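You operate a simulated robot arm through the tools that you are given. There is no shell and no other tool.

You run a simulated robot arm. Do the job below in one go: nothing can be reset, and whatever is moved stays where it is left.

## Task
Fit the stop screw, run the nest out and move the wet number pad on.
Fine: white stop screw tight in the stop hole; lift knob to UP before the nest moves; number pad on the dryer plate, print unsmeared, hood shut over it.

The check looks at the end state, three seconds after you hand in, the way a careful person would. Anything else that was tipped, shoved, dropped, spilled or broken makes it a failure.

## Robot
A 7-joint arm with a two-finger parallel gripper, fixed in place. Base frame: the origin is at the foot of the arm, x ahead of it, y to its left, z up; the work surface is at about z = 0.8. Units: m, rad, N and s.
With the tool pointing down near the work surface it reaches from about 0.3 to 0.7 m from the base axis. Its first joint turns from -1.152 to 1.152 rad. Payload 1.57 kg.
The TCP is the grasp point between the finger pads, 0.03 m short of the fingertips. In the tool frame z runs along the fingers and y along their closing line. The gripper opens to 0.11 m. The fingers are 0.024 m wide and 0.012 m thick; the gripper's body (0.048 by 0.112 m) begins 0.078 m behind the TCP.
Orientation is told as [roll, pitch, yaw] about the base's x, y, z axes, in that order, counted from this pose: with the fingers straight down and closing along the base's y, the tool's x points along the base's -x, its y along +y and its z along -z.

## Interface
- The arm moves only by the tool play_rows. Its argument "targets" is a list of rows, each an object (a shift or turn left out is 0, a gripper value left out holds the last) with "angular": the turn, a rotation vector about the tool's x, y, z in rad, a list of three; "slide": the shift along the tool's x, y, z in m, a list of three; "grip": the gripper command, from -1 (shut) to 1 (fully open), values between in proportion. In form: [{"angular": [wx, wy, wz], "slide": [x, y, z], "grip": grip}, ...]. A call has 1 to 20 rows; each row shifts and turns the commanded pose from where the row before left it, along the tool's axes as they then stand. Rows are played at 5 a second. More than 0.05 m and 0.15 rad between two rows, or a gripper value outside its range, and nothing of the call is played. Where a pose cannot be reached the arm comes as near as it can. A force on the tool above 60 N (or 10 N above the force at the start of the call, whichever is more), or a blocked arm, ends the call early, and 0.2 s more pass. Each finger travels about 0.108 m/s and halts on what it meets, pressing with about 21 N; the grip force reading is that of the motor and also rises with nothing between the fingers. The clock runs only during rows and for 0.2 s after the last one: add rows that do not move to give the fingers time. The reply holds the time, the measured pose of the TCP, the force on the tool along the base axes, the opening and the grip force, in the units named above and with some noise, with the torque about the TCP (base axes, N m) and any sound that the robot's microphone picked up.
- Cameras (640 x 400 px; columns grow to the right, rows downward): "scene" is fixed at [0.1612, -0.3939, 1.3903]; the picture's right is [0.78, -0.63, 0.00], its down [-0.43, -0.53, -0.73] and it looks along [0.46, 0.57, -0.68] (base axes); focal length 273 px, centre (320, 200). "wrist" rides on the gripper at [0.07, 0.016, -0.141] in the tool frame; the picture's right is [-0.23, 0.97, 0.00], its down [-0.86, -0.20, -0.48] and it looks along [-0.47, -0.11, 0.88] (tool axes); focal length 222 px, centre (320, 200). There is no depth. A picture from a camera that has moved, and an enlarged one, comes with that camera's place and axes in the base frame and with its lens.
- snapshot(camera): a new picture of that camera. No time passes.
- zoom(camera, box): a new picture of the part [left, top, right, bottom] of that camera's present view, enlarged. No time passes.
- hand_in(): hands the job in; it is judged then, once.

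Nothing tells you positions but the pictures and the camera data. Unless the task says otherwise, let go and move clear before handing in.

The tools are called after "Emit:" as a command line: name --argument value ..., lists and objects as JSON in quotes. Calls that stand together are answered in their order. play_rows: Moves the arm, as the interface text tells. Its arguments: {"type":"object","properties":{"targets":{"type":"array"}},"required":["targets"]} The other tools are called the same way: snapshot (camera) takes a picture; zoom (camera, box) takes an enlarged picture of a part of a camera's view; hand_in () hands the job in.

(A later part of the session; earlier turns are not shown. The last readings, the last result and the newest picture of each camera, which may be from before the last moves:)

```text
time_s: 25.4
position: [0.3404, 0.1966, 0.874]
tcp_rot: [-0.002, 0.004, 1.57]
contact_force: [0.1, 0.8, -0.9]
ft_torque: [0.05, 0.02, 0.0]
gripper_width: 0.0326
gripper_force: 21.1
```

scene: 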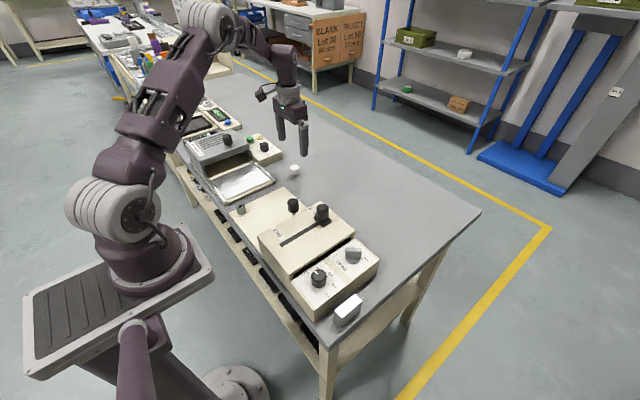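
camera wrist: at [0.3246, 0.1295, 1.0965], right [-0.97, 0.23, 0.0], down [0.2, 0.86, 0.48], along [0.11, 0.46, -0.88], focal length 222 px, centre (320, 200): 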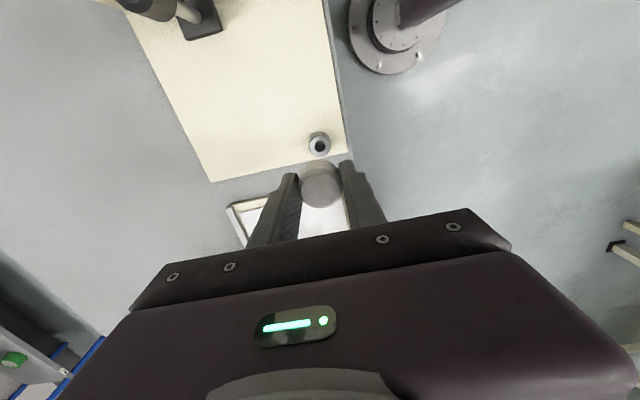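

Emit:
play_rows --targets '[{"slide": [0, 0, 0.002]}, {"slide": [0, 0, 0.002]}, {"slide": [0, 0, 0]}]'

Emit:
zoom --camera "scene" --box '[230, 190, 254, 220]'

```text
time_s: 26.2
position: [0.3406, 0.1966, 0.8689]
tcp_rot: [0.0, 0.001, 1.571]
contact_force: [-3.7, 6.9, -0.9]
ft_torque: [0.24, 0.11, -0.01]
gripper_width: 0.0328
gripper_force: 21.0
```

```text
13.33 times, centred on (242, 205) of scene
camera zoom: at [0.1611, -0.3937, 1.3904], right [0.78, -0.63, 0.0], down [-0.43, -0.53, -0.73], along [0.46, 0.57, -0.68], focal length 3643 px, centre (1360, 133)
```

zoom: 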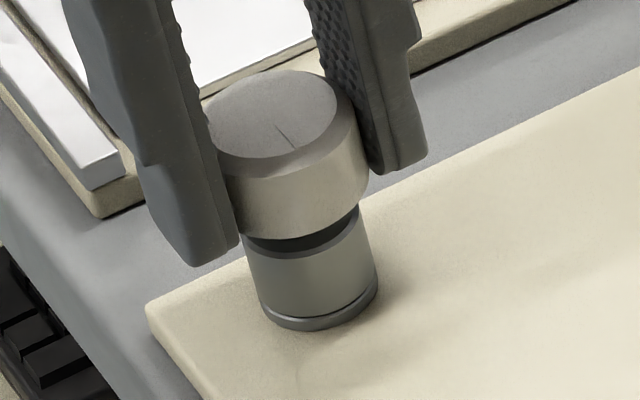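

The shaft is nearly all the way in, and the bore is pushing sideways slightly (Fy +7, Fx -4). I'll ease off sideways, then turn clockwise seen from above while watching torque.

Emit:
play_rows --targets '[{"slide": [-0.0007, 0.0004, 0]}, {"slide": [0, 0, 0]}]'

```text
time_s: 26.8
position: [0.3399, 0.1978, 0.8694]
tcp_rot: [0.0, 0.005, 1.569]
contact_force: [1.6, 5.0, 0.3]
ft_torque: [0.25, -0.04, 0.01]
gripper_width: 0.0325
gripper_force: 21.0
```

Emit:
play_rows --targets '[{"slide": [-0.001, -0.0001, 0]}, {"slide": [0, 0, 0]}]'

```text
time_s: 27.4
position: [0.3399, 0.1971, 0.8689]
tcp_rot: [-0.001, 0.007, 1.569]
contact_force: [3.4, -0.6, -1.0]
ft_torque: [0.19, -0.08, -0.01]
gripper_width: 0.0325
gripper_force: 21.0
```

Emit:
play_rows --targets '[{"slide": [0, -0.0003, 0], "angular": [0, 0, 0.1]}, {"slide": [0, 0, 0.0001], "angular": [0, 0, 0.145]}, {"slide": [0, 0, 0.0001], "angular": [0, 0, 0.145]}, {"slide": [0, 0, 0.0001], "angular": [0, 0, 0.145]}, {"slide": [0, 0, 0.0001], "angular": [0, 0, 0.145]}, {"slide": [0, 0, 0]}]'

Emit:
zoom --camera "scene" --box '[230, 190, 254, 220]'

```text
time_s: 28.8
position: [0.3399, 0.1973, 0.8702]
tcp_rot: [-0.001, 0.002, 0.888]
contact_force: [-0.1, 0.2, -0.8]
ft_torque: [-0.01, 0.0, 0.0]
gripper_width: 0.0323
gripper_force: 21.2
```

```text
13.33 times, centred on (242, 205) of scene
camera zoom: at [0.1612, -0.3939, 1.3903], right [0.78, -0.63, 0.0], down [-0.43, -0.53, -0.73], along [0.46, 0.57, -0.68], focal length 3643 px, centre (1360, 133)
```

zoom: 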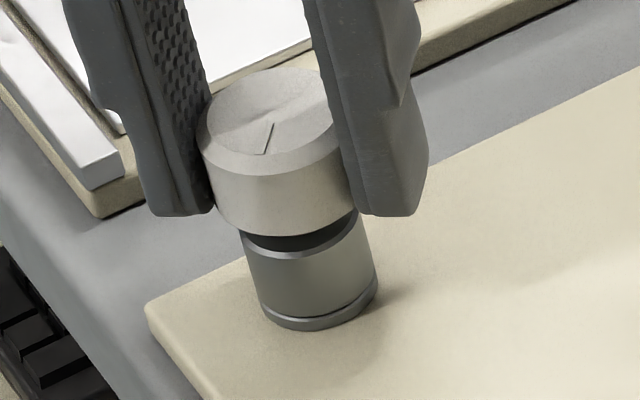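

There are no forces now, so the shaft is hanging free in the bore. I'll lower until it bottoms on the thread.

Emit:
play_rows --targets '[{"slide": [0, 0, 0.001]}, {"slide": [0, 0, 0.001]}, {"slide": [0, 0, 0]}]'

Emit:
zoom --camera "scene" --box '[230, 190, 254, 220]'

Emit:
snapshot --camera "wrist"

```text
time_s: 29.6
position: [0.3398, 0.1979, 0.8669]
tcp_rot: [-0.003, 0.001, 0.89]
contact_force: [-7.5, 1.6, 15.0]
ft_torque: [0.07, 0.22, -0.02]
gripper_width: 0.0324
gripper_force: 21.5
```

```text
13.33 times, centred on (242, 205) of scene
camera zoom: at [0.1608, -0.3939, 1.3903], right [0.78, -0.63, 0.0], down [-0.43, -0.53, -0.73], along [0.46, 0.57, -0.68], focal length 3643 px, centre (1360, 133)
```

zoom: 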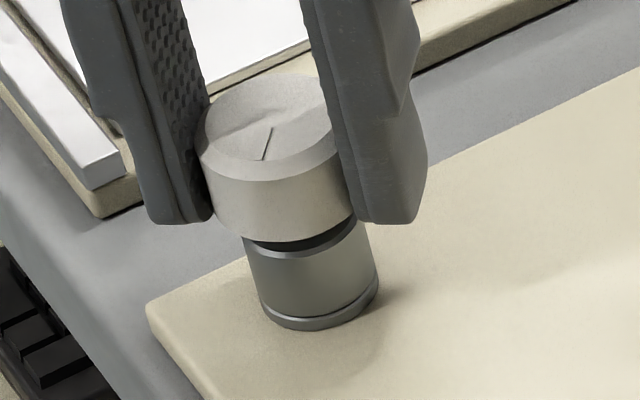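

```text
taken
camera wrist: at [0.2839, 0.1534, 1.0094], right [-0.61, 0.79, 0.0], down [0.69, 0.54, 0.48], along [0.38, 0.29, -0.88], focal length 222 px, centre (320, 200)
```

wrist: 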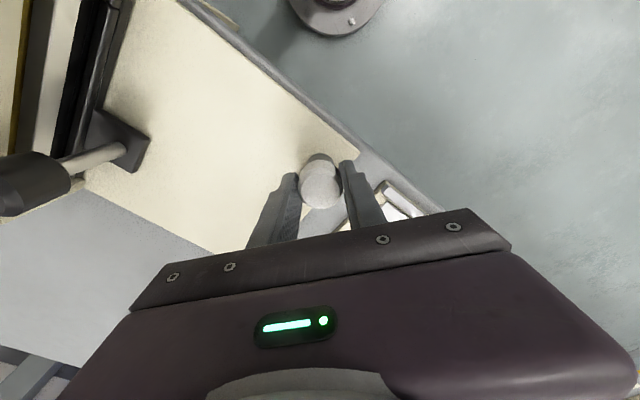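

Emit:
zoom --camera "scene" --box '[233, 194, 251, 216]'

Emit:
zoom --camera "wrist" --box '[280, 140, 360, 220]'

```text
16.00 times, centred on (242, 205) of scene
camera zoom: at [0.1608, -0.3939, 1.3903], right [0.78, -0.63, 0.0], down [-0.43, -0.53, -0.73], along [0.46, 0.57, -0.68], focal length 4372 px, centre (1568, 120)
```

zoom: 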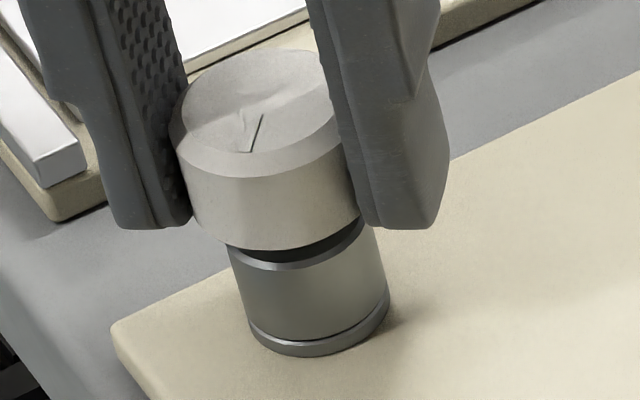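

```text
5.00 times, centred on (320, 180) of wrist
camera zoom: at [0.2839, 0.1534, 1.0094], right [-0.61, 0.79, 0.0], down [0.69, 0.54, 0.48], along [0.38, 0.29, -0.88], focal length 1111 px, centre (320, 300)
```

zoom: 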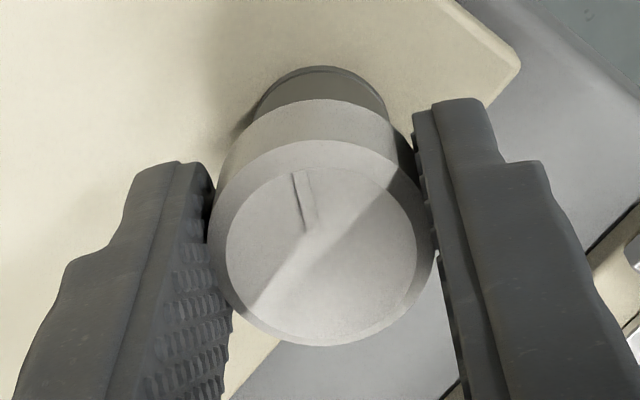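

The tip is bearing on the +x side of the thread mouth (Fz 15, Fx -7.5), with a gap of about 7 mm under the knob. I'll ease up, shift -x by about 0.8 mm and set it down again.

Emit:
play_rows --targets '[{"slide": [0.0005, 0.0006, -0.001]}, {"slide": [0, 0, 0]}, {"slide": [0, 0, 0.0006]}, {"slide": [0, 0, 0]}]'

```text
time_s: 30.6
position: [0.3397, 0.1976, 0.8684]
tcp_rot: [-0.003, 0.004, 0.891]
contact_force: [-3.5, 0.7, 2.5]
ft_torque: [0.06, 0.04, -0.03]
gripper_width: 0.0329
gripper_force: 20.5
```

Emit:
play_rows --targets '[{"slide": [0.0002, 0.0003, 0.0002], "angular": [0, 0, 0.1]}, {"slide": [0, 0, 0.0002], "angular": [0, 0, 0.145]}, {"slide": [0, 0, 0.0002], "angular": [0, 0, 0.145]}, {"slide": [0, 0, 0.0002], "angular": [0, 0, 0.145]}, {"slide": [0, 0, 0.0002], "angular": [0, 0, 0.145]}, {"slide": [0, 0, 0]}]'

```text
time_s: 32.0
position: [0.339, 0.1978, 0.8681]
tcp_rot: [-0.003, -0.001, 0.207]
contact_force: [3.2, -5.4, 3.8]
ft_torque: [-0.11, 0.05, -0.03]
gripper_width: 0.0327
gripper_force: 20.7
```

Emit:
zoom --camera "scene" --box '[233, 194, 251, 216]'

Emit:
zoom --camera "wrist" --box '[280, 140, 360, 220]'

```text
16.00 times, centred on (242, 205) of scene
camera zoom: at [0.1612, -0.3941, 1.3903], right [0.78, -0.63, 0.0], down [-0.43, -0.53, -0.73], along [0.46, 0.57, -0.68], focal length 4372 px, centre (1568, 120)
```

zoom: 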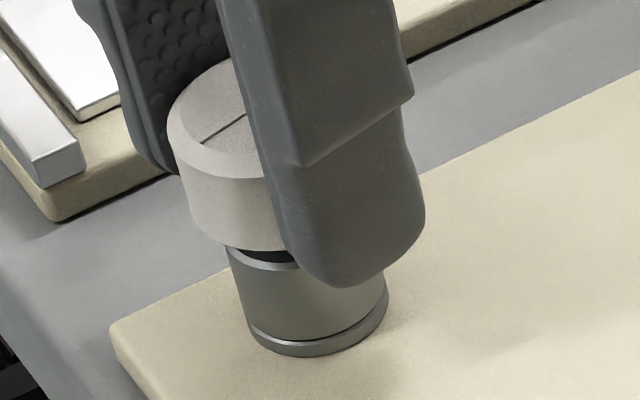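

```text
5.00 times, centred on (320, 180) of wrist
camera zoom: at [0.2685, 0.1994, 1.0089], right [0.02, 1.0, 0.0], down [0.88, -0.02, 0.48], along [0.48, -0.01, -0.88], focal length 1111 px, centre (320, 300)
```

zoom: 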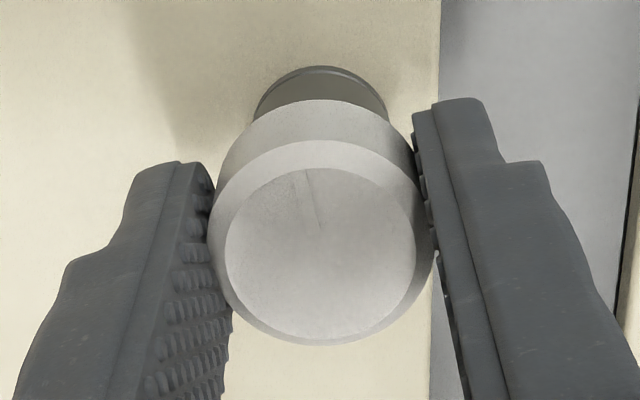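

The screw is concentric with the bushing in both directions. I'll continue clockwise with light down feed.

Emit:
play_rows --targets '[{"slide": [0, 0, 0.0001], "angular": [0, 0, 0.145]}, {"slide": [0, 0, 0.0001], "angular": [0, 0, 0.145]}, {"slide": [0, 0, 0.0001], "angular": [0, 0, 0.145]}, {"slide": [0, 0, 0.0001], "angular": [0, 0, 0.145]}, {"slide": [0, 0, 0.0001], "angular": [0, 0, 0.145]}, {"slide": [0, 0, 0.0001], "angular": [0, 0, 0.145]}, {"slide": [0, 0, 0.0001], "angular": [0, 0, 0.145]}, {"slide": [0, 0, 0.0001], "angular": [0, 0, 0.145]}, {"slide": [0, 0, 0.0001], "angular": [0, 0, 0.145]}, {"slide": [0, 0, 0.0001], "angular": [0, 0, 0.145]}, {"slide": [0, 0, 0]}]'

Emit:
zoom --camera "scene" --box '[233, 194, 251, 216]'

Emit:
zoom --camera "wrist" --box '[280, 140, 360, 220]'

```text
time_s: 34.4
position: [0.3405, 0.1992, 0.8661]
tcp_rot: [-0.001, -0.004, -1.244]
contact_force: [5.7, 13.3, 6.9]
ft_torque: [0.42, -0.09, 0.01]
gripper_width: 0.0327
gripper_force: 21.2
```

```text
16.00 times, centred on (242, 205) of scene
camera zoom: at [0.1613, -0.3936, 1.3904], right [0.78, -0.63, 0.0], down [-0.43, -0.53, -0.73], along [0.46, 0.57, -0.68], focal length 4372 px, centre (1568, 120)
```

zoom: 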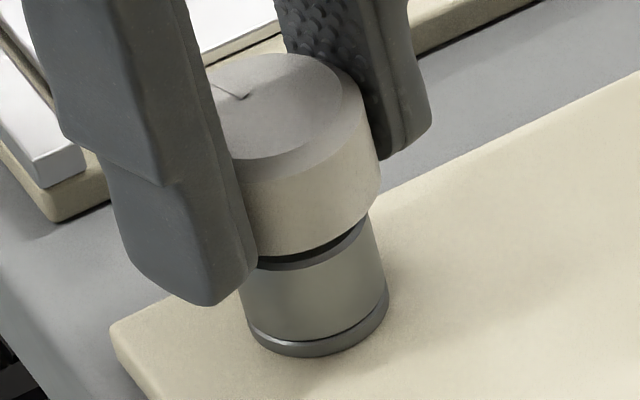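

```text
5.00 times, centred on (320, 180) of wrist
camera zoom: at [0.3334, 0.2696, 1.0074], right [0.99, 0.1, 0.0], down [0.09, -0.87, 0.48], along [0.05, -0.48, -0.88], focal length 1111 px, centre (320, 300)
```

zoom: 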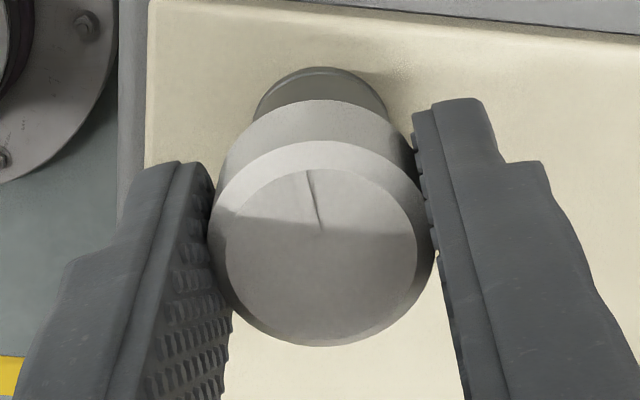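

The bore rim is pushing +y (about 13 N) because the screw axis is a millimetre or so off the tool's turning axis. I'll correct for that, then do a small lift to test whether the thread has caught.

Emit:
play_rows --targets '[{"slide": [0.0012, 0.001, 0]}, {"slide": [0, 0, 0]}]'

Emit:
play_rows --targets '[{"slide": [0, 0, -0.0015]}, {"slide": [0, 0, 0]}]'

```text
time_s: 35.0
position: [0.3396, 0.1987, 0.8658]
tcp_rot: [-0.002, -0.005, -1.24]
contact_force: [4.2, 3.0, 3.8]
ft_torque: [0.16, -0.08, -0.03]
gripper_width: 0.0327
gripper_force: 21.0
```

```text
time_s: 35.6
position: [0.3396, 0.1987, 0.8679]
tcp_rot: [-0.002, -0.005, -1.241]
contact_force: [4.9, -5.1, -5.7]
ft_torque: [-0.08, -0.12, -0.02]
gripper_width: 0.0326
gripper_force: 20.3
```

Lifting 1.5 mm swung Fz to -5.7 N, so the thread seems to have caught. I'll put it back down, open slightly and look at how the screw sits before taking a fresh grip.

Emit:
play_rows --targets '[{"slide": [0, 0, 0.0008], "grip": -1}, {"slide": [0, 0, 0]}, {"grip": -0.2}, {"grip": -0.15}, {"slide": [0, 0, 0]}]'

Emit:
zoom --camera "scene" --box '[233, 194, 251, 216]'

Emit:
zoom --camera "wrist" --box '[280, 140, 360, 220]'

```text
time_s: 36.8
position: [0.3402, 0.1993, 0.8672]
tcp_rot: [-0.004, -0.003, -1.24]
contact_force: [-0.3, -0.4, -0.4]
ft_torque: [0.0, -0.03, -0.01]
gripper_width: 0.0468
gripper_force: 0.0
```

```text
16.00 times, centred on (242, 205) of scene
camera zoom: at [0.1612, -0.3939, 1.3903], right [0.78, -0.63, 0.0], down [-0.43, -0.53, -0.73], along [0.46, 0.57, -0.68], focal length 4372 px, centre (1568, 120)
```

zoom: 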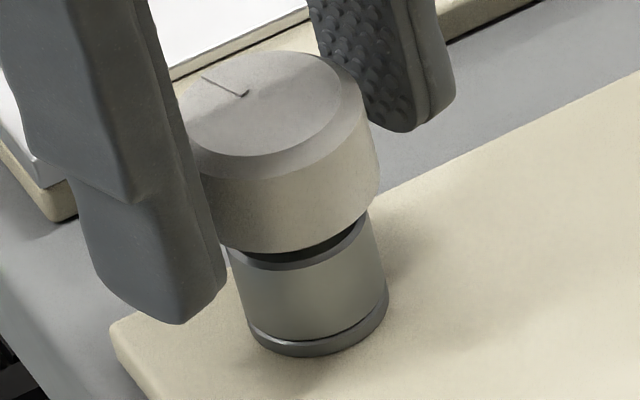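

```text
5.00 times, centred on (320, 180) of wrist
camera zoom: at [0.3335, 0.2705, 1.008], right [0.99, 0.1, 0.0], down [0.09, -0.87, 0.48], along [0.05, -0.48, -0.88], focal length 1111 px, centre (320, 300)
```

zoom: 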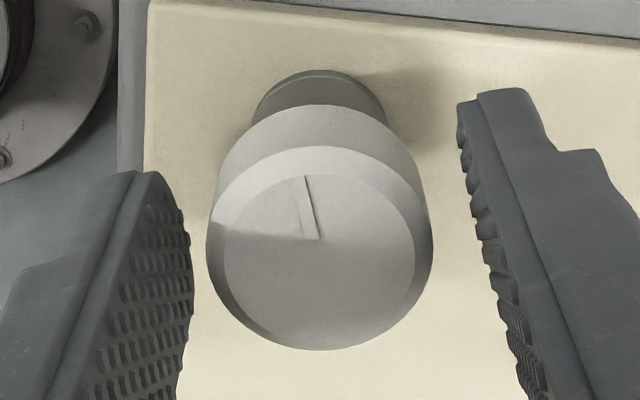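

The screw stands upright by itself in the bushing, concentric, so the thread has started. I'll turn the open gripper back counterclockwise around it for the next stroke.

Emit:
play_rows --targets '[{"angular": [0, 0, -0.145]}, {"angular": [0, 0, -0.145]}, {"angular": [0, 0, -0.145]}, {"angular": [0, 0, -0.145]}, {"angular": [0, 0, -0.145]}, {"angular": [0, 0, -0.145]}, {"angular": [0, 0, -0.145]}, {"angular": [0, 0, -0.145]}, {"angular": [0, 0, -0.145]}, {"angular": [0, 0, -0.145]}, {"angular": [0, 0, -0.145]}, {"angular": [0, 0, -0.145]}, {"angular": [0, 0, -0.145]}, {"angular": [0, 0, -0.145]}, {"angular": [0, 0, -0.145]}, {"angular": [0, 0, -0.145]}, {"angular": [0, 0, -0.145]}, {"angular": [0, 0, -0.145]}, {"angular": [0, 0, -0.145]}, {"slide": [0, 0, 0]}]'

Emit:
zoom --camera "wrist" --box '[280, 140, 360, 220]'

Emit:
zoom --camera "scene" --box '[233, 194, 251, 216]'

```text
time_s: 41.0
position: [0.3394, 0.1995, 0.8664]
tcp_rot: [0.0, 0.002, 1.516]
contact_force: [0.9, -0.2, 0.5]
ft_torque: [0.02, -0.01, -0.01]
gripper_width: 0.0468
gripper_force: 0.0
```

```text
5.00 times, centred on (320, 180) of wrist
camera zoom: at [0.3207, 0.1306, 1.0085], right [-0.96, 0.28, 0.0], down [0.24, 0.84, 0.48], along [0.13, 0.46, -0.88], focal length 1111 px, centre (320, 300)
```

zoom: 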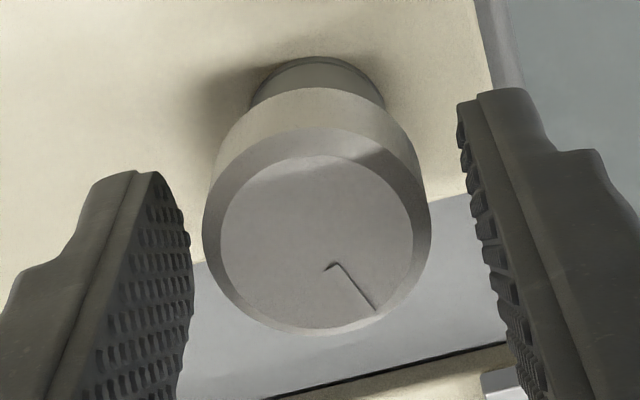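

```text
16.00 times, centred on (242, 205) of scene
camera zoom: at [0.1612, -0.3939, 1.3903], right [0.78, -0.63, 0.0], down [-0.43, -0.53, -0.73], along [0.46, 0.57, -0.68], focal length 4372 px, centre (1568, 120)
```

zoom: 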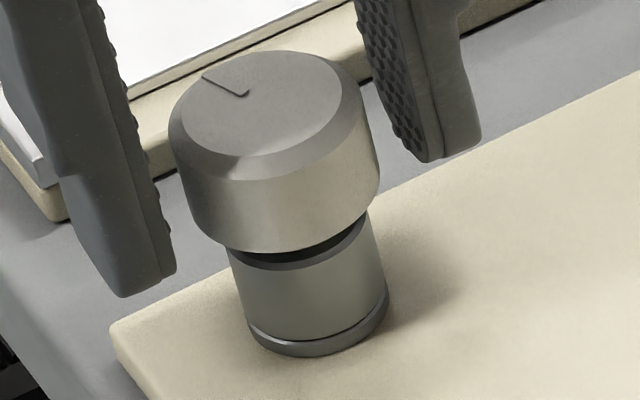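

By comparing the two views, the screw axis is 1.4 mm from the tool axis in -y. I'll correct that, grip and turn clockwise through a full stroke with a small feed.

Emit:
play_rows --targets '[{"slide": [0.0014, -0.0002, 0]}, {"slide": [0, 0, 0]}, {"grip": -0.35}, {"grip": -1}, {"grip": -1}, {"grip": -1}]'

Emit:
play_rows --targets '[{"slide": [0, 0, 5e-05], "angular": [0, 0, 0.145]}, {"slide": [0, 0, 5e-05], "angular": [0, 0, 0.145]}, {"slide": [0, 0, 5e-05], "angular": [0, 0, 0.145]}, {"slide": [0, 0, 5e-05], "angular": [0, 0, 0.145]}, {"slide": [0, 0, 5e-05], "angular": [0, 0, 0.145]}, {"slide": [0, 0, 5e-05], "angular": [0, 0, 0.145]}, {"slide": [0, 0, 5e-05], "angular": [0, 0, 0.145]}, {"slide": [0, 0, 0]}]'

Emit:
zoom --camera "wrist" --box '[280, 140, 360, 220]'

```text
time_s: 42.4
position: [0.3401, 0.1981, 0.8663]
tcp_rot: [-0.002, 0.004, 1.516]
contact_force: [-3.6, 0.3, 1.1]
ft_torque: [0.01, 0.07, -0.01]
gripper_width: 0.0326
gripper_force: 21.0
```

```text
time_s: 44.2
position: [0.3399, 0.1982, 0.866]
tcp_rot: [-0.004, 0.0, 0.496]
contact_force: [-1.6, -2.0, 0.8]
ft_torque: [-0.04, 0.1, -0.01]
gripper_width: 0.0325
gripper_force: 20.7
```

```text
5.00 times, centred on (320, 180) of wrist
camera zoom: at [0.2719, 0.1789, 1.0075], right [-0.27, 0.96, 0.0], down [0.85, 0.23, 0.48], along [0.46, 0.12, -0.88], focal length 1111 px, centre (320, 300)
```

zoom: 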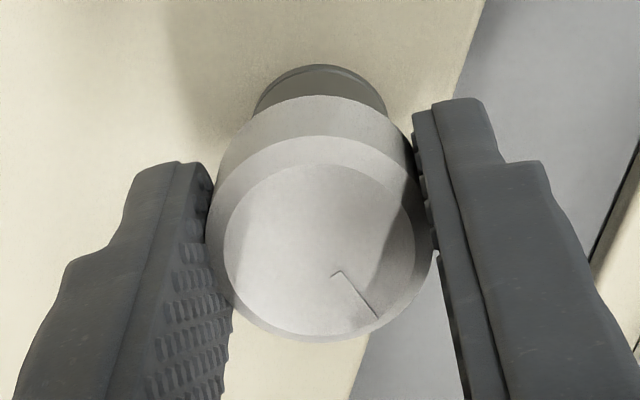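

Forces are small and the knob turns with the gripper. I'll continue the stroke.

Emit:
play_rows --targets '[{"slide": [0, 0, 5e-05], "angular": [0, 0, 0.145]}, {"slide": [0, 0, 5e-05], "angular": [0, 0, 0.145]}, {"slide": [0, 0, 5e-05], "angular": [0, 0, 0.145]}, {"slide": [0, 0, 5e-05], "angular": [0, 0, 0.145]}, {"slide": [0, 0, 5e-05], "angular": [0, 0, 0.145]}, {"slide": [0, 0, 5e-05], "angular": [0, 0, 0.145]}, {"slide": [0, 0, 5e-05], "angular": [0, 0, 0.145]}, {"slide": [0, 0, 5e-05], "angular": [0, 0, 0.145]}, {"slide": [0, 0, 5e-05], "angular": [0, 0, 0.145]}, {"slide": [0, 0, 5e-05], "angular": [0, 0, 0.145]}, {"slide": [0, 0, 5e-05], "angular": [0, 0, 0.145]}, {"slide": [0, 0, 5e-05], "angular": [0, 0, 0.145]}, {"slide": [0, 0, 5e-05], "angular": [0, 0, 0.145]}, {"slide": [0, 0, 5e-05], "angular": [0, 0, 0.145]}, {"slide": [0, 0, 0]}]'

Emit:
zoom --camera "scene" --box '[233, 194, 251, 216]'

```text
time_s: 47.4
position: [0.3405, 0.1979, 0.8636]
tcp_rot: [0.0, -0.002, -1.534]
contact_force: [-5.3, 2.8, 1.7]
ft_torque: [0.18, 0.11, -0.03]
gripper_width: 0.0324
gripper_force: 20.9
```

```text
16.00 times, centred on (242, 205) of scene
camera zoom: at [0.1611, -0.3938, 1.3903], right [0.78, -0.63, 0.0], down [-0.43, -0.53, -0.73], along [0.46, 0.57, -0.68], focal length 4372 px, centre (1568, 120)
```

zoom: 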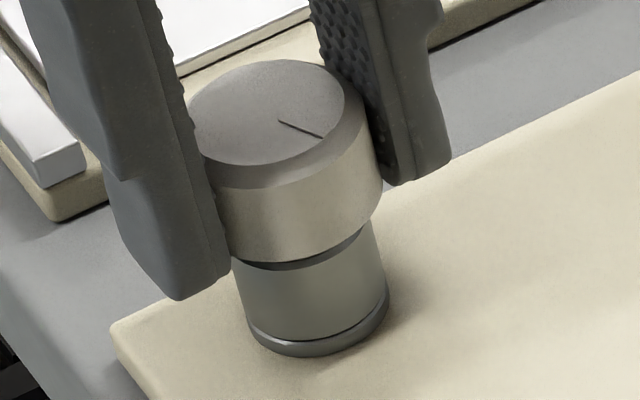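

Emit:
play_rows --targets '[{"slide": [0, 0, 0.0001], "angular": [0, 0, 0.145]}, {"slide": [0, 0, 0.0001], "angular": [0, 0, 0.145]}, {"slide": [0, 0, 0.0001], "angular": [0, 0, 0.145]}, {"slide": [0, 0, 0.0001], "angular": [0, 0, 0.145]}, {"slide": [0, 0, 0.0001], "angular": [0, 0, 0.145]}, {"slide": [0, 0, 0]}]'

```text
time_s: 48.8
position: [0.3398, 0.1979, 0.8639]
tcp_rot: [0.004, -0.003, -2.257]
contact_force: [-8.1, -9.7, 2.0]
ft_torque: [-0.15, 0.19, -0.04]
gripper_width: 0.0327
gripper_force: 20.8
```

The wrist allows more range than I used. I'll release, turn back to about +1.9 rad, re-centre and take another stroke.

Emit:
play_rows --targets '[{"grip": -0.2}, {"grip": -0.15}, {"slide": [0, 0, 0]}, {"angular": [0, 0, -0.145]}, {"angular": [0, 0, -0.145]}, {"angular": [0, 0, -0.145]}, {"angular": [0, 0, -0.145]}, {"angular": [0, 0, -0.145]}, {"angular": [0, 0, -0.145]}, {"angular": [0, 0, -0.145]}, {"angular": [0, 0, -0.145]}, {"angular": [0, 0, -0.145]}, {"angular": [0, 0, -0.145]}, {"angular": [0, 0, -0.145]}, {"angular": [0, 0, -0.145]}, {"angular": [0, 0, -0.145]}, {"angular": [0, 0, -0.145]}, {"angular": [0, 0, -0.145]}, {"angular": [0, 0, -0.145]}, {"slide": [0, 0, 0]}]'

Emit:
zoom --camera "wrist" --box '[280, 140, 360, 220]'

Emit:
zoom --camera "scene" --box '[233, 194, 251, 216]'

```text
time_s: 53.0
position: [0.3402, 0.1986, 0.8639]
tcp_rot: [-0.004, -0.001, 0.067]
contact_force: [0.7, 0.2, 0.2]
ft_torque: [0.03, -0.03, 0.0]
gripper_width: 0.0467
gripper_force: 0.0
```

```text
5.00 times, centred on (320, 180) of wrist
camera zoom: at [0.2704, 0.2097, 1.0056], right [0.16, 0.99, 0.0], down [0.87, -0.14, 0.48], along [0.47, -0.08, -0.88], focal length 1111 px, centre (320, 300)
```

zoom: 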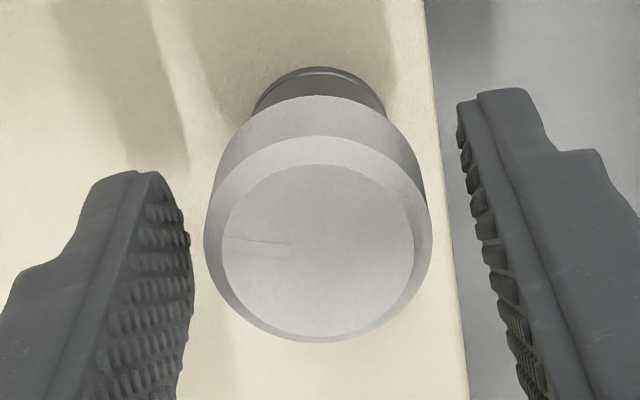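

```text
16.00 times, centred on (242, 205) of scene
camera zoom: at [0.1612, -0.3939, 1.3903], right [0.78, -0.63, 0.0], down [-0.43, -0.53, -0.73], along [0.46, 0.57, -0.68], focal length 4372 px, centre (1568, 120)
```

zoom: 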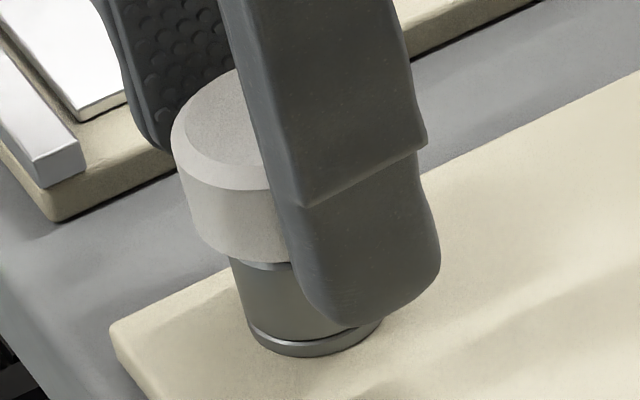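

Emit:
play_rows --targets '[{"angular": [0, 0, -0.145]}, {"angular": [0, 0, -0.145]}, {"angular": [0, 0, -0.145]}, {"angular": [0, 0, -0.145]}, {"angular": [0, 0, -0.145]}, {"angular": [0, 0, -0.145]}, {"angular": [0, 0, -0.145]}, {"angular": [0, 0, -0.145]}, {"angular": [0, 0, -0.145]}, {"angular": [0, 0, -0.145]}, {"angular": [0, 0, -0.145]}, {"angular": [0, 0, -0.145]}, {"angular": [0, 0, -0.145]}, {"angular": [0, 0, -0.145]}, {"slide": [0, 0, 0]}]'

Emit:
zoom --camera "wrist" --box '[280, 140, 360, 220]'

Emit:
zoom --camera "scene" --box '[233, 194, 251, 216]'

```text
time_s: 56.2
position: [0.3394, 0.1974, 0.8631]
tcp_rot: [0.002, 0.002, 2.099]
contact_force: [0.2, 0.1, -0.4]
ft_torque: [0.01, -0.02, -0.02]
gripper_width: 0.0466
gripper_force: 0.1
```

```text
5.00 times, centred on (320, 180) of wrist
camera zoom: at [0.3617, 0.1292, 1.0057], right [-0.96, -0.29, 0.0], down [-0.26, 0.84, 0.48], along [-0.14, 0.45, -0.88], focal length 1111 px, centre (320, 300)
```

zoom: 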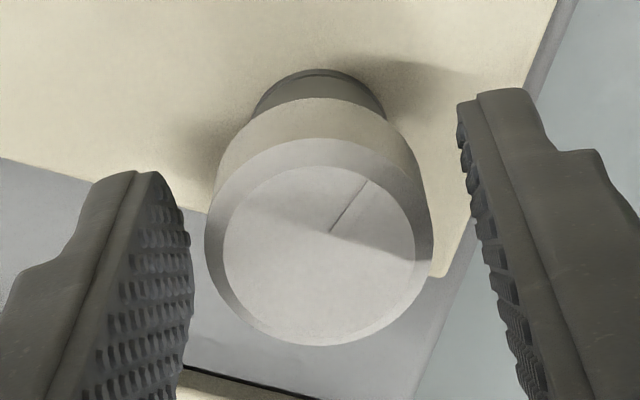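

```text
16.00 times, centred on (242, 205) of scene
camera zoom: at [0.1612, -0.3939, 1.3903], right [0.78, -0.63, 0.0], down [-0.43, -0.53, -0.73], along [0.46, 0.57, -0.68], focal length 4372 px, centre (1568, 120)
```

zoom: 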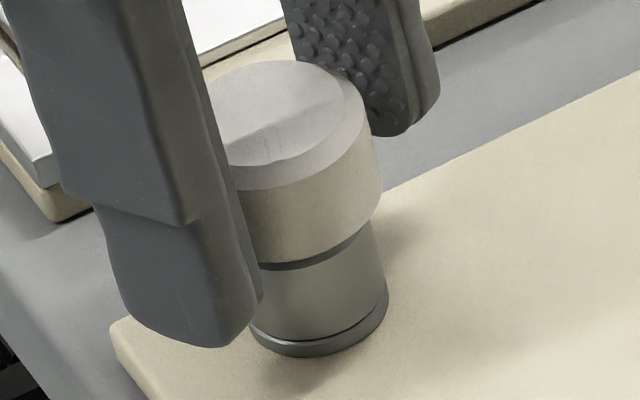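

Centred well. Next clockwise stroke, with about 0.1 mm feed per row.

Emit:
play_rows --targets '[{"grip": -0.35}, {"grip": -1}, {"grip": -1}, {"grip": -1}, {"slide": [0, 0, 5e-05], "angular": [0, 0, 0.145]}, {"slide": [0, 0, 8e-05], "angular": [0, 0, 0.145]}, {"slide": [0, 0, 8e-05], "angular": [0, 0, 0.145]}, {"slide": [0, 0, 8e-05], "angular": [0, 0, 0.145]}, {"slide": [0, 0, 8e-05], "angular": [0, 0, 0.145]}, {"slide": [0, 0, 8e-05], "angular": [0, 0, 0.145]}, {"slide": [0, 0, 8e-05], "angular": [0, 0, 0.145]}, {"slide": [0, 0, 8e-05], "angular": [0, 0, 0.145]}, {"slide": [0, 0, 8e-05], "angular": [0, 0, 0.145]}, {"slide": [0, 0, 8e-05], "angular": [0, 0, 0.145]}, {"slide": [0, 0, 8e-05], "angular": [0, 0, 0.145]}, {"slide": [0, 0, 8e-05], "angular": [0, 0, 0.145]}, {"slide": [0, 0, 8e-05], "angular": [0, 0, 0.145]}, {"slide": [0, 0, 8e-05], "angular": [0, 0, 0.145]}, {"slide": [0, 0, 8e-05], "angular": [0, 0, 0.145]}, {"slide": [0, 0, 0]}]'

Emit:
zoom --camera "wrist" --box '[280, 140, 360, 220]'

```text
time_s: 60.4
position: [0.3402, 0.198, 0.8642]
tcp_rot: [-0.004, -0.001, -0.083]
contact_force: [-2.3, 1.4, 0.0]
ft_torque: [0.07, 0.3, -0.03]
gripper_width: 0.0326
gripper_force: 21.0
```

```text
5.00 times, centred on (320, 180) of wrist
camera zoom: at [0.2725, 0.2198, 1.0044], right [0.31, 0.95, 0.0], down [0.84, -0.27, 0.48], along [0.46, -0.15, -0.88], focal length 1111 px, centre (320, 300)
```

zoom: 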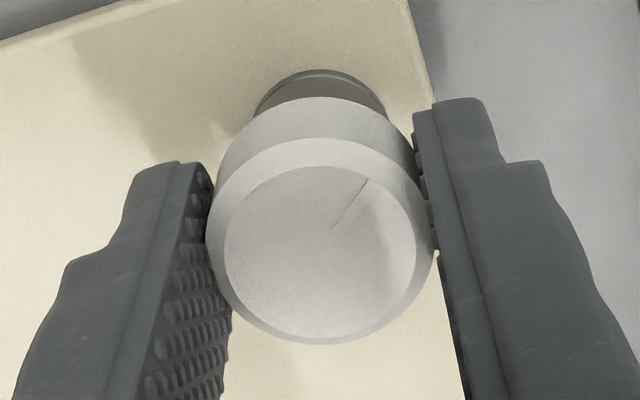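

Emit:
play_rows --targets '[{"slide": [0, 0, 8e-05], "angular": [0, 0, 0.145]}, {"slide": [0, 0, 8e-05], "angular": [0, 0, 0.145]}, {"slide": [0, 0, 8e-05], "angular": [0, 0, 0.145]}, {"slide": [0, 0, 8e-05], "angular": [0, 0, 0.145]}, {"slide": [0, 0, 8e-05], "angular": [0, 0, 0.145]}, {"slide": [0, 0, 8e-05], "angular": [0, 0, 0.145]}, {"slide": [0, 0, 8e-05], "angular": [0, 0, 0.145]}, {"slide": [0, 0, 8e-05], "angular": [0, 0, 0.145]}, {"slide": [0, 0, 8e-05], "angular": [0, 0, 0.145]}, {"slide": [0, 0, 8e-05], "angular": [0, 0, 0.145]}, {"slide": [0, 0, 8e-05], "angular": [0, 0, 0.145]}, {"slide": [0, 0, 8e-05], "angular": [0, 0, 0.145]}, {"slide": [0, 0, 8e-05], "angular": [0, 0, 0.145]}, {"slide": [0, 0, 8e-05], "angular": [0, 0, 0.145]}, {"slide": [0, 0, 8e-05], "angular": [0, 0, 0.145]}, {"slide": [0, 0, 0]}]'

Emit:
zoom --camera "wrist" --box '[280, 140, 360, 220]'

Emit:
zoom --camera "scene" --box '[233, 194, 251, 216]'

```text
time_s: 63.8
position: [0.3397, 0.1981, 0.8598]
tcp_rot: [0.002, -0.003, -2.259]
contact_force: [-4.6, 1.2, 6.5]
ft_torque: [0.05, 0.1, 0.06]
gripper_width: 0.0324
gripper_force: 20.7
```

```text
5.00 times, centred on (320, 180) of wrist
camera zoom: at [0.3975, 0.2411, 1.0024], right [0.61, -0.79, 0.0], down [-0.7, -0.53, 0.48], along [-0.38, -0.29, -0.88], focal length 1111 px, centre (320, 300)
```

zoom: 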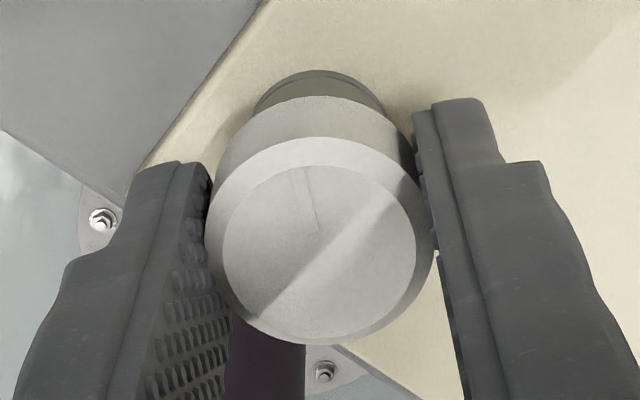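

```text
16.00 times, centred on (242, 205) of scene
camera zoom: at [0.161, -0.3939, 1.3903], right [0.78, -0.63, 0.0], down [-0.43, -0.53, -0.73], along [0.46, 0.57, -0.68], focal length 4372 px, centre (1568, 120)
```

zoom: 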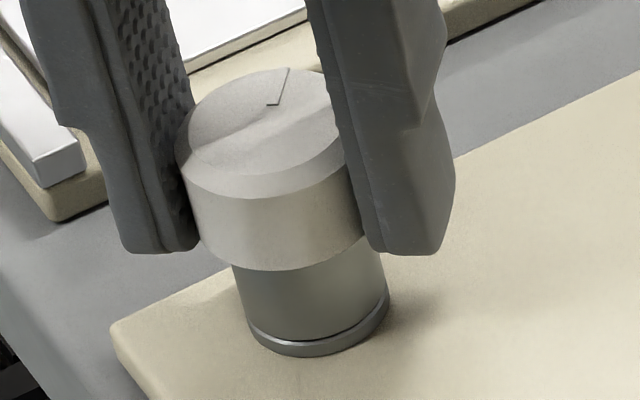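

The mark slipped inside the grip and the knob now seems to sit on the bushing, which suggests it has bottomed. I'll turn a bit further and watch torque and mark to confirm it is tight.

Emit:
play_rows --targets '[{"angular": [0, 0, 0.145]}, {"angular": [0, 0, 0.145]}]'

Emit:
zoom --camera "wrist" --box '[280, 140, 360, 220]'

Emit:
zoom --camera "scene" --box '[233, 194, 251, 216]'

```text
time_s: 64.4
position: [0.3391, 0.1991, 0.8604]
tcp_rot: [0.0, -0.001, -2.548]
contact_force: [-4.0, 2.8, -1.0]
ft_torque: [0.08, 0.13, 0.24]
gripper_width: 0.0328
gripper_force: 20.9
```

```text
5.00 times, centred on (320, 180) of wrist
camera zoom: at [0.4079, 0.2235, 1.0027], right [0.36, -0.93, 0.0], down [-0.82, -0.31, 0.48], along [-0.45, -0.17, -0.88], focal length 1111 px, centre (320, 300)
```

zoom: 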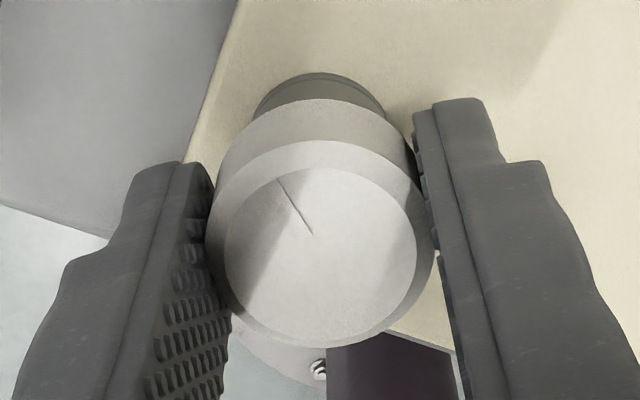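

```text
16.00 times, centred on (242, 205) of scene
camera zoom: at [0.1611, -0.3938, 1.3903], right [0.78, -0.63, 0.0], down [-0.43, -0.53, -0.73], along [0.46, 0.57, -0.68], focal length 4372 px, centre (1568, 120)
```

zoom: 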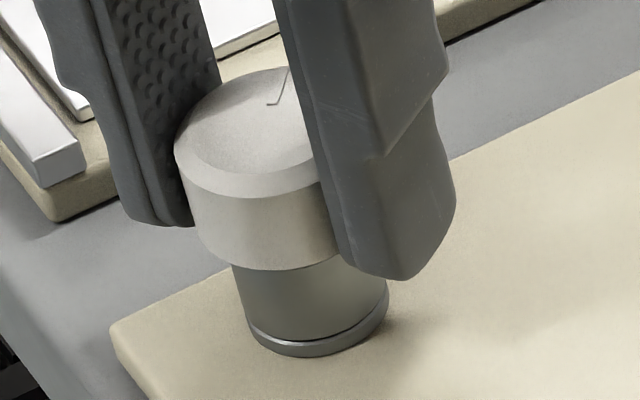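

Tight: the mark stays put in the scene while the gripper slips, with 0.24 N m of torque. I'll release, rise clear, turn to about -0.68 rad and move over the HEAD knob.

Emit:
play_rows --targets '[{"grip": -0.3}, {"grip": -0.1}, {"grip": 0.0}, {"slide": [0, 0, -0.02]}, {"slide": [0, 0, -0.045]}, {"slide": [0, 0, -0.045]}, {"slide": [0, 0, -0.045]}, {"angular": [0, 0, -0.145]}, {"angular": [0, 0, -0.145]}, {"angular": [0, 0, -0.145]}, {"angular": [0, 0, -0.145]}, {"angular": [0, 0, -0.145]}, {"angular": [0, 0, -0.145]}, {"angular": [0, 0, -0.145]}, {"angular": [0, 0, -0.145]}, {"angular": [0, 0, -0.145]}, {"angular": [0, 0, -0.145]}, {"angular": [0, 0, -0.145]}, {"angular": [0, 0, -0.145]}, {"slide": [0, 0, 0]}]'

Emit:
zoom --camera "scene" --box '[220, 180, 265, 225]'

```text
time_s: 68.6
position: [0.3619, 0.1814, 1.0026]
tcp_rot: [-0.001, -0.003, -0.803]
contact_force: [0.1, 0.1, 0.7]
ft_torque: [0.01, -0.01, 0.02]
gripper_width: 0.0551
gripper_force: 0.1
out of reach, approached as far as the arm can: row 6, 7
```

```text
8.89 times, centred on (242, 202) of scene
camera zoom: at [0.1612, -0.3939, 1.3903], right [0.78, -0.63, 0.0], down [-0.43, -0.53, -0.73], along [0.46, 0.57, -0.68], focal length 2429 px, centre (1009, 178)
```

zoom: 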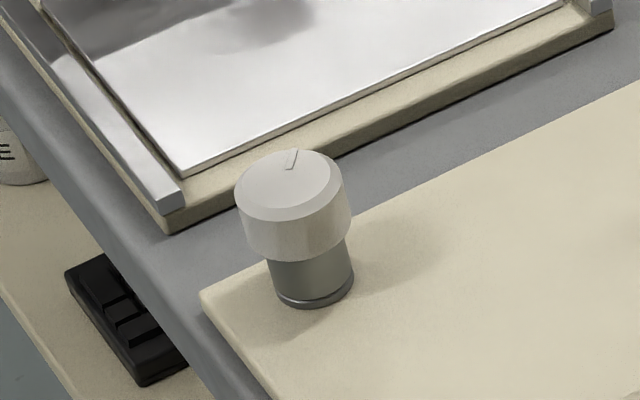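

Emit:
play_rows --targets '[{"slide": [-0.0383, -0.0205, -0.00225]}, {"slide": [-0.0383, -0.0205, -0.00225]}, {"slide": [-0.0383, -0.0205, -0.00225]}, {"slide": [-0.0383, -0.0205, -0.00225]}, {"slide": [-0.0383, -0.0205, -0.00225]}, {"slide": [-0.0383, -0.0205, -0.00225]}, {"slide": [-0.0383, -0.0205, -0.00225]}, {"slide": [-0.0383, -0.0205, -0.00225]}, {"slide": [0, 0, 0]}, {"slide": [0, 0, 0]}]'

Emit:
snapshot --camera "wrist"

Emit:
zoom --camera "wrist" --box '[270, 110, 380, 210]'

Emit:
snapshot --camera "scene"

```text
time_s: 70.8
position: [0.4542, -0.1549, 1.0189]
tcp_rot: [-0.003, -0.002, -0.805]
contact_force: [0.9, 0.3, 1.0]
ft_torque: [0.01, 0.02, 0.0]
gripper_width: 0.0549
gripper_force: 0.1
```

```text
taken
camera wrist: at [0.4176, -0.0933, 1.1608], right [0.86, 0.51, 0.0], down [0.45, -0.75, 0.48], along [0.24, -0.41, -0.88], focal length 222 px, centre (320, 200)
```

wrist: 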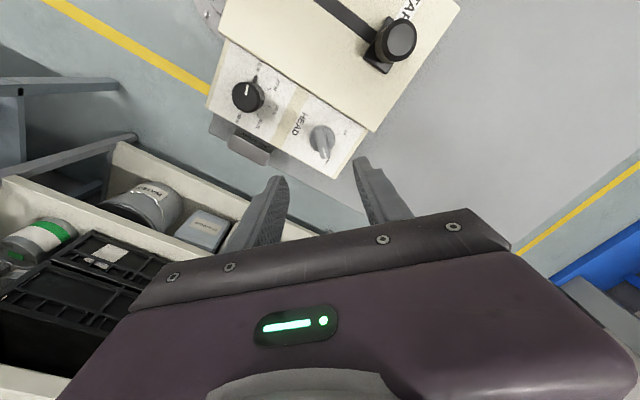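

```text
4.00 times, centred on (325, 160) of wrist
camera zoom: at [0.4176, -0.0933, 1.1608], right [0.86, 0.51, 0.0], down [0.45, -0.75, 0.48], along [0.24, -0.41, -0.88], focal length 888 px, centre (300, 360)
```

zoom: 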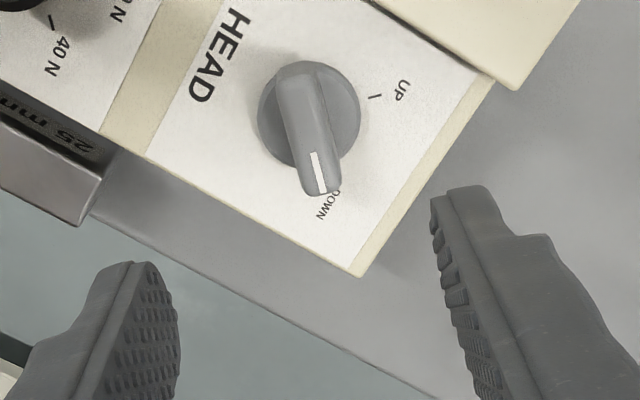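

```text
taken
```

scene: 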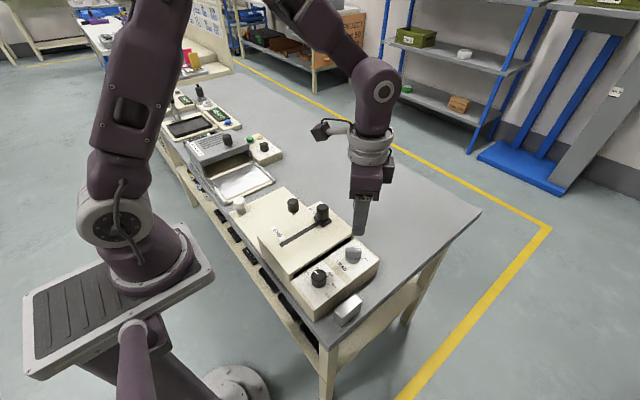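

The HEAD knob's bar points to DOWN and lies along the tool's x axis, with UP 90° counterclockwise. I'll shift 3 mm, narrow the fingers and come down over the bar, stopping short to check.

Emit:
play_rows --targets '[{"slide": [0.0009, 0.003, 0], "grip": -0.25}, {"slide": [0, 0, 0.03]}, {"slide": [0, 0, 0.03]}, {"slide": [0, 0, 0.025]}, {"slide": [0, 0, 0]}, {"slide": [0, 0, 0]}]'

Emit:
zoom --camera "wrist" --box '[270, 110, 380, 210]'

Emit:
zoom --camera "scene" --box '[320, 215, 390, 285]'

```text
time_s: 72.2
position: [0.4558, -0.1511, 0.9355]
tcp_rot: [-0.002, -0.002, -0.805]
contact_force: [-0.1, 0.0, -0.9]
ft_torque: [0.01, -0.01, -0.01]
gripper_width: 0.0413
gripper_force: 0.0
```

```text
4.00 times, centred on (325, 160) of wrist
camera zoom: at [0.4197, -0.0897, 1.0773], right [0.86, 0.51, 0.0], down [0.45, -0.75, 0.48], along [0.24, -0.41, -0.88], focal length 888 px, centre (300, 360)
```

zoom: 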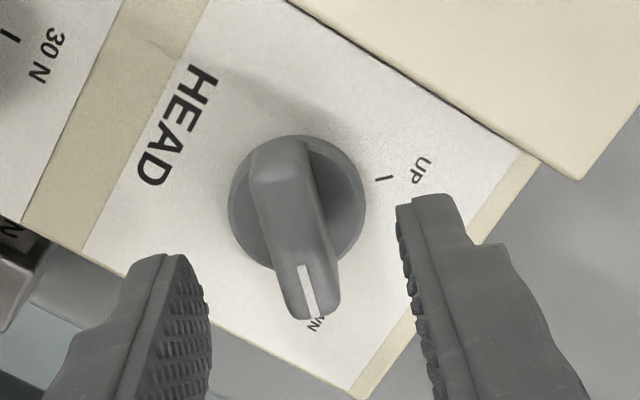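

```text
5.71 times, centred on (355, 250) of scene
camera zoom: at [0.1612, -0.3939, 1.3903], right [0.78, -0.63, 0.0], down [-0.43, -0.53, -0.73], along [0.46, 0.57, -0.68], focal length 1561 px, centre (120, -86)
```

zoom: 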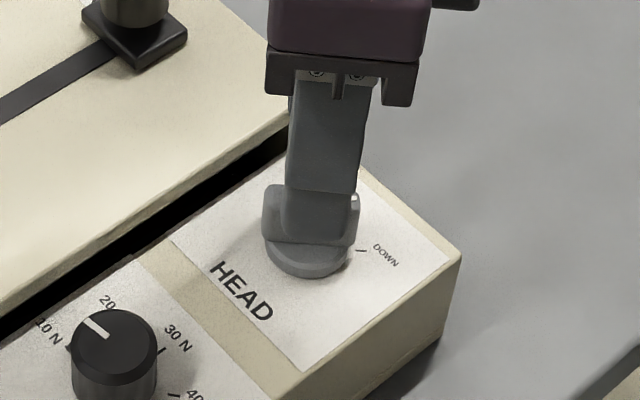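

Emit:
play_rows --targets '[{"slide": [0, -0.0015, 0.012]}, {"slide": [0, 0, 0.013]}, {"slide": [0, 0, 0.012]}, {"slide": [0, 0, 0]}, {"grip": -0.5}, {"grip": -0.7}, {"grip": -1}, {"grip": -1}, {"slide": [0, 0, 0]}]'

Emit:
zoom --camera "wrist" --box '[270, 110, 380, 210]'

Emit:
zoom --camera "scene" --box '[320, 215, 390, 285]'

```text
time_s: 74.2
position: [0.4542, -0.1515, 0.8987]
tcp_rot: [-0.002, -0.004, -0.806]
contact_force: [9.8, 8.1, -9.9]
ft_torque: [-0.13, -0.65, 0.01]
gripper_width: 0.0338
gripper_force: 41.6
```

```text
4.00 times, centred on (325, 160) of wrist
camera zoom: at [0.4187, -0.0902, 1.0403], right [0.86, 0.51, 0.0], down [0.45, -0.75, 0.48], along [0.25, -0.41, -0.88], focal length 888 px, centre (300, 360)
```

zoom: 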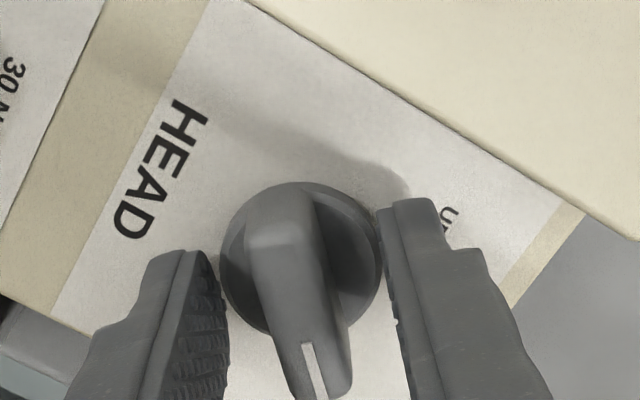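

```text
5.71 times, centred on (355, 250) of scene
camera zoom: at [0.1615, -0.3937, 1.3903], right [0.78, -0.63, 0.0], down [-0.43, -0.53, -0.73], along [0.46, 0.57, -0.68], focal length 1561 px, centre (120, -86)
```

zoom: 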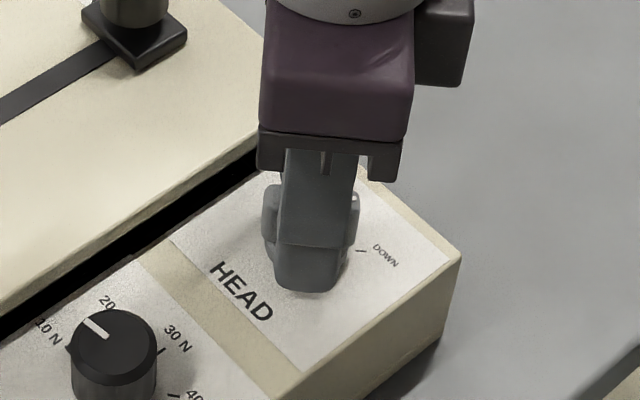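

The fingers closed on the round skirt (width 0.034), not the bar, so they are a little too low. I'll open, rise 10 mm and close on the bar.

Emit:
play_rows --targets '[{"grip": -0.2}, {"grip": -0.2}, {"slide": [0, 0, -0.005]}, {"slide": [0, 0, -0.005]}, {"slide": [0, 0, 0]}, {"grip": -0.5}, {"grip": -0.7}, {"grip": -0.85}, {"slide": [0, 0, 0]}]'

Emit:
zoom --camera "wrist" --box '[270, 110, 380, 210]'

Emit:
zoom --camera "scene" --box '[320, 215, 390, 285]'

```text
time_s: 76.2
position: [0.456, -0.1515, 0.9093]
tcp_rot: [-0.002, -0.003, -0.804]
contact_force: [5.1, 3.6, -1.2]
ft_torque: [0.22, -0.33, 0.69]
gripper_width: 0.0129
gripper_force: 29.7
```

```text
4.00 times, centred on (325, 160) of wrist
camera zoom: at [0.4194, -0.091, 1.0505], right [0.86, 0.51, 0.0], down [0.45, -0.75, 0.48], along [0.25, -0.41, -0.88], focal length 888 px, centre (300, 360)
```

zoom: 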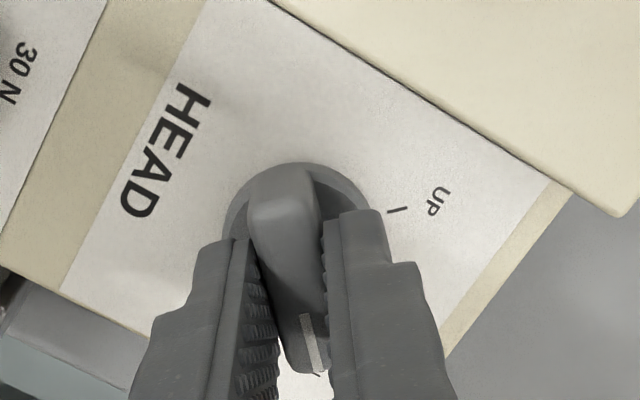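

```text
5.71 times, centred on (355, 250) of scene
camera zoom: at [0.1613, -0.3938, 1.3903], right [0.78, -0.63, 0.0], down [-0.43, -0.53, -0.73], along [0.46, 0.57, -0.68], focal length 1561 px, centre (120, -86)
```

zoom: 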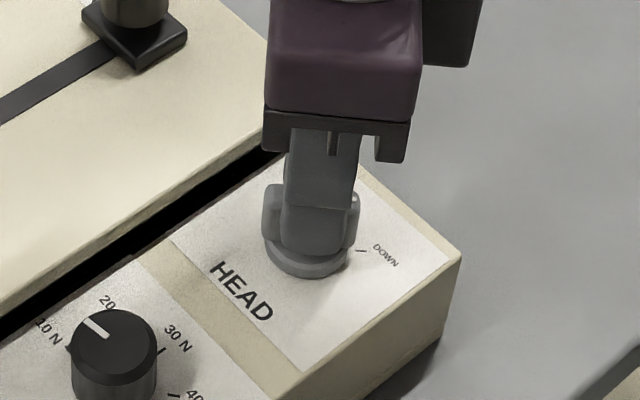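

The bar is gripped (width 0.0129). I'll turn counterclockwise toward UP in steps, checking on the way.

Emit:
play_rows --targets '[{"grip": -0.85, "angular": [0, 0, -0.12]}, {"angular": [0, 0, -0.12]}, {"angular": [0, 0, -0.12]}, {"angular": [0, 0, -0.12]}, {"angular": [0, 0, -0.12]}, {"angular": [0, 0, -0.12]}, {"slide": [0, 0, 0]}]'

Emit:
zoom --camera "wrist" --box '[270, 110, 380, 210]'

```text
time_s: 77.8
position: [0.4553, -0.1513, 0.9096]
tcp_rot: [-0.003, -0.001, -0.082]
contact_force: [14.2, 7.1, 15.6]
ft_torque: [0.43, -0.59, -0.02]
gripper_width: 0.0129
gripper_force: 29.9
```

```text
4.00 times, centred on (325, 160) of wrist
camera zoom: at [0.388, -0.1301, 1.0505], right [0.31, 0.95, 0.0], down [0.83, -0.27, 0.48], along [0.46, -0.15, -0.88], focal length 888 px, centre (300, 360)
```

zoom: 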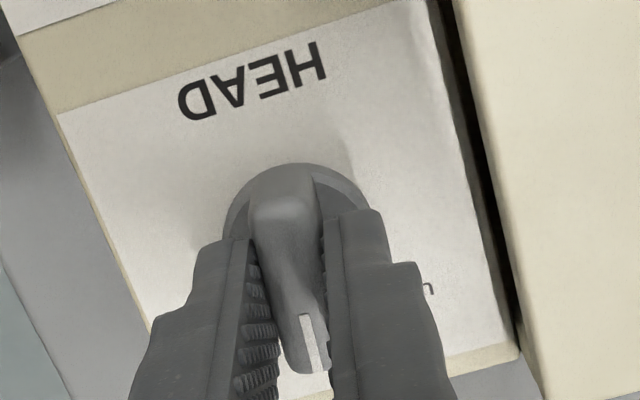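

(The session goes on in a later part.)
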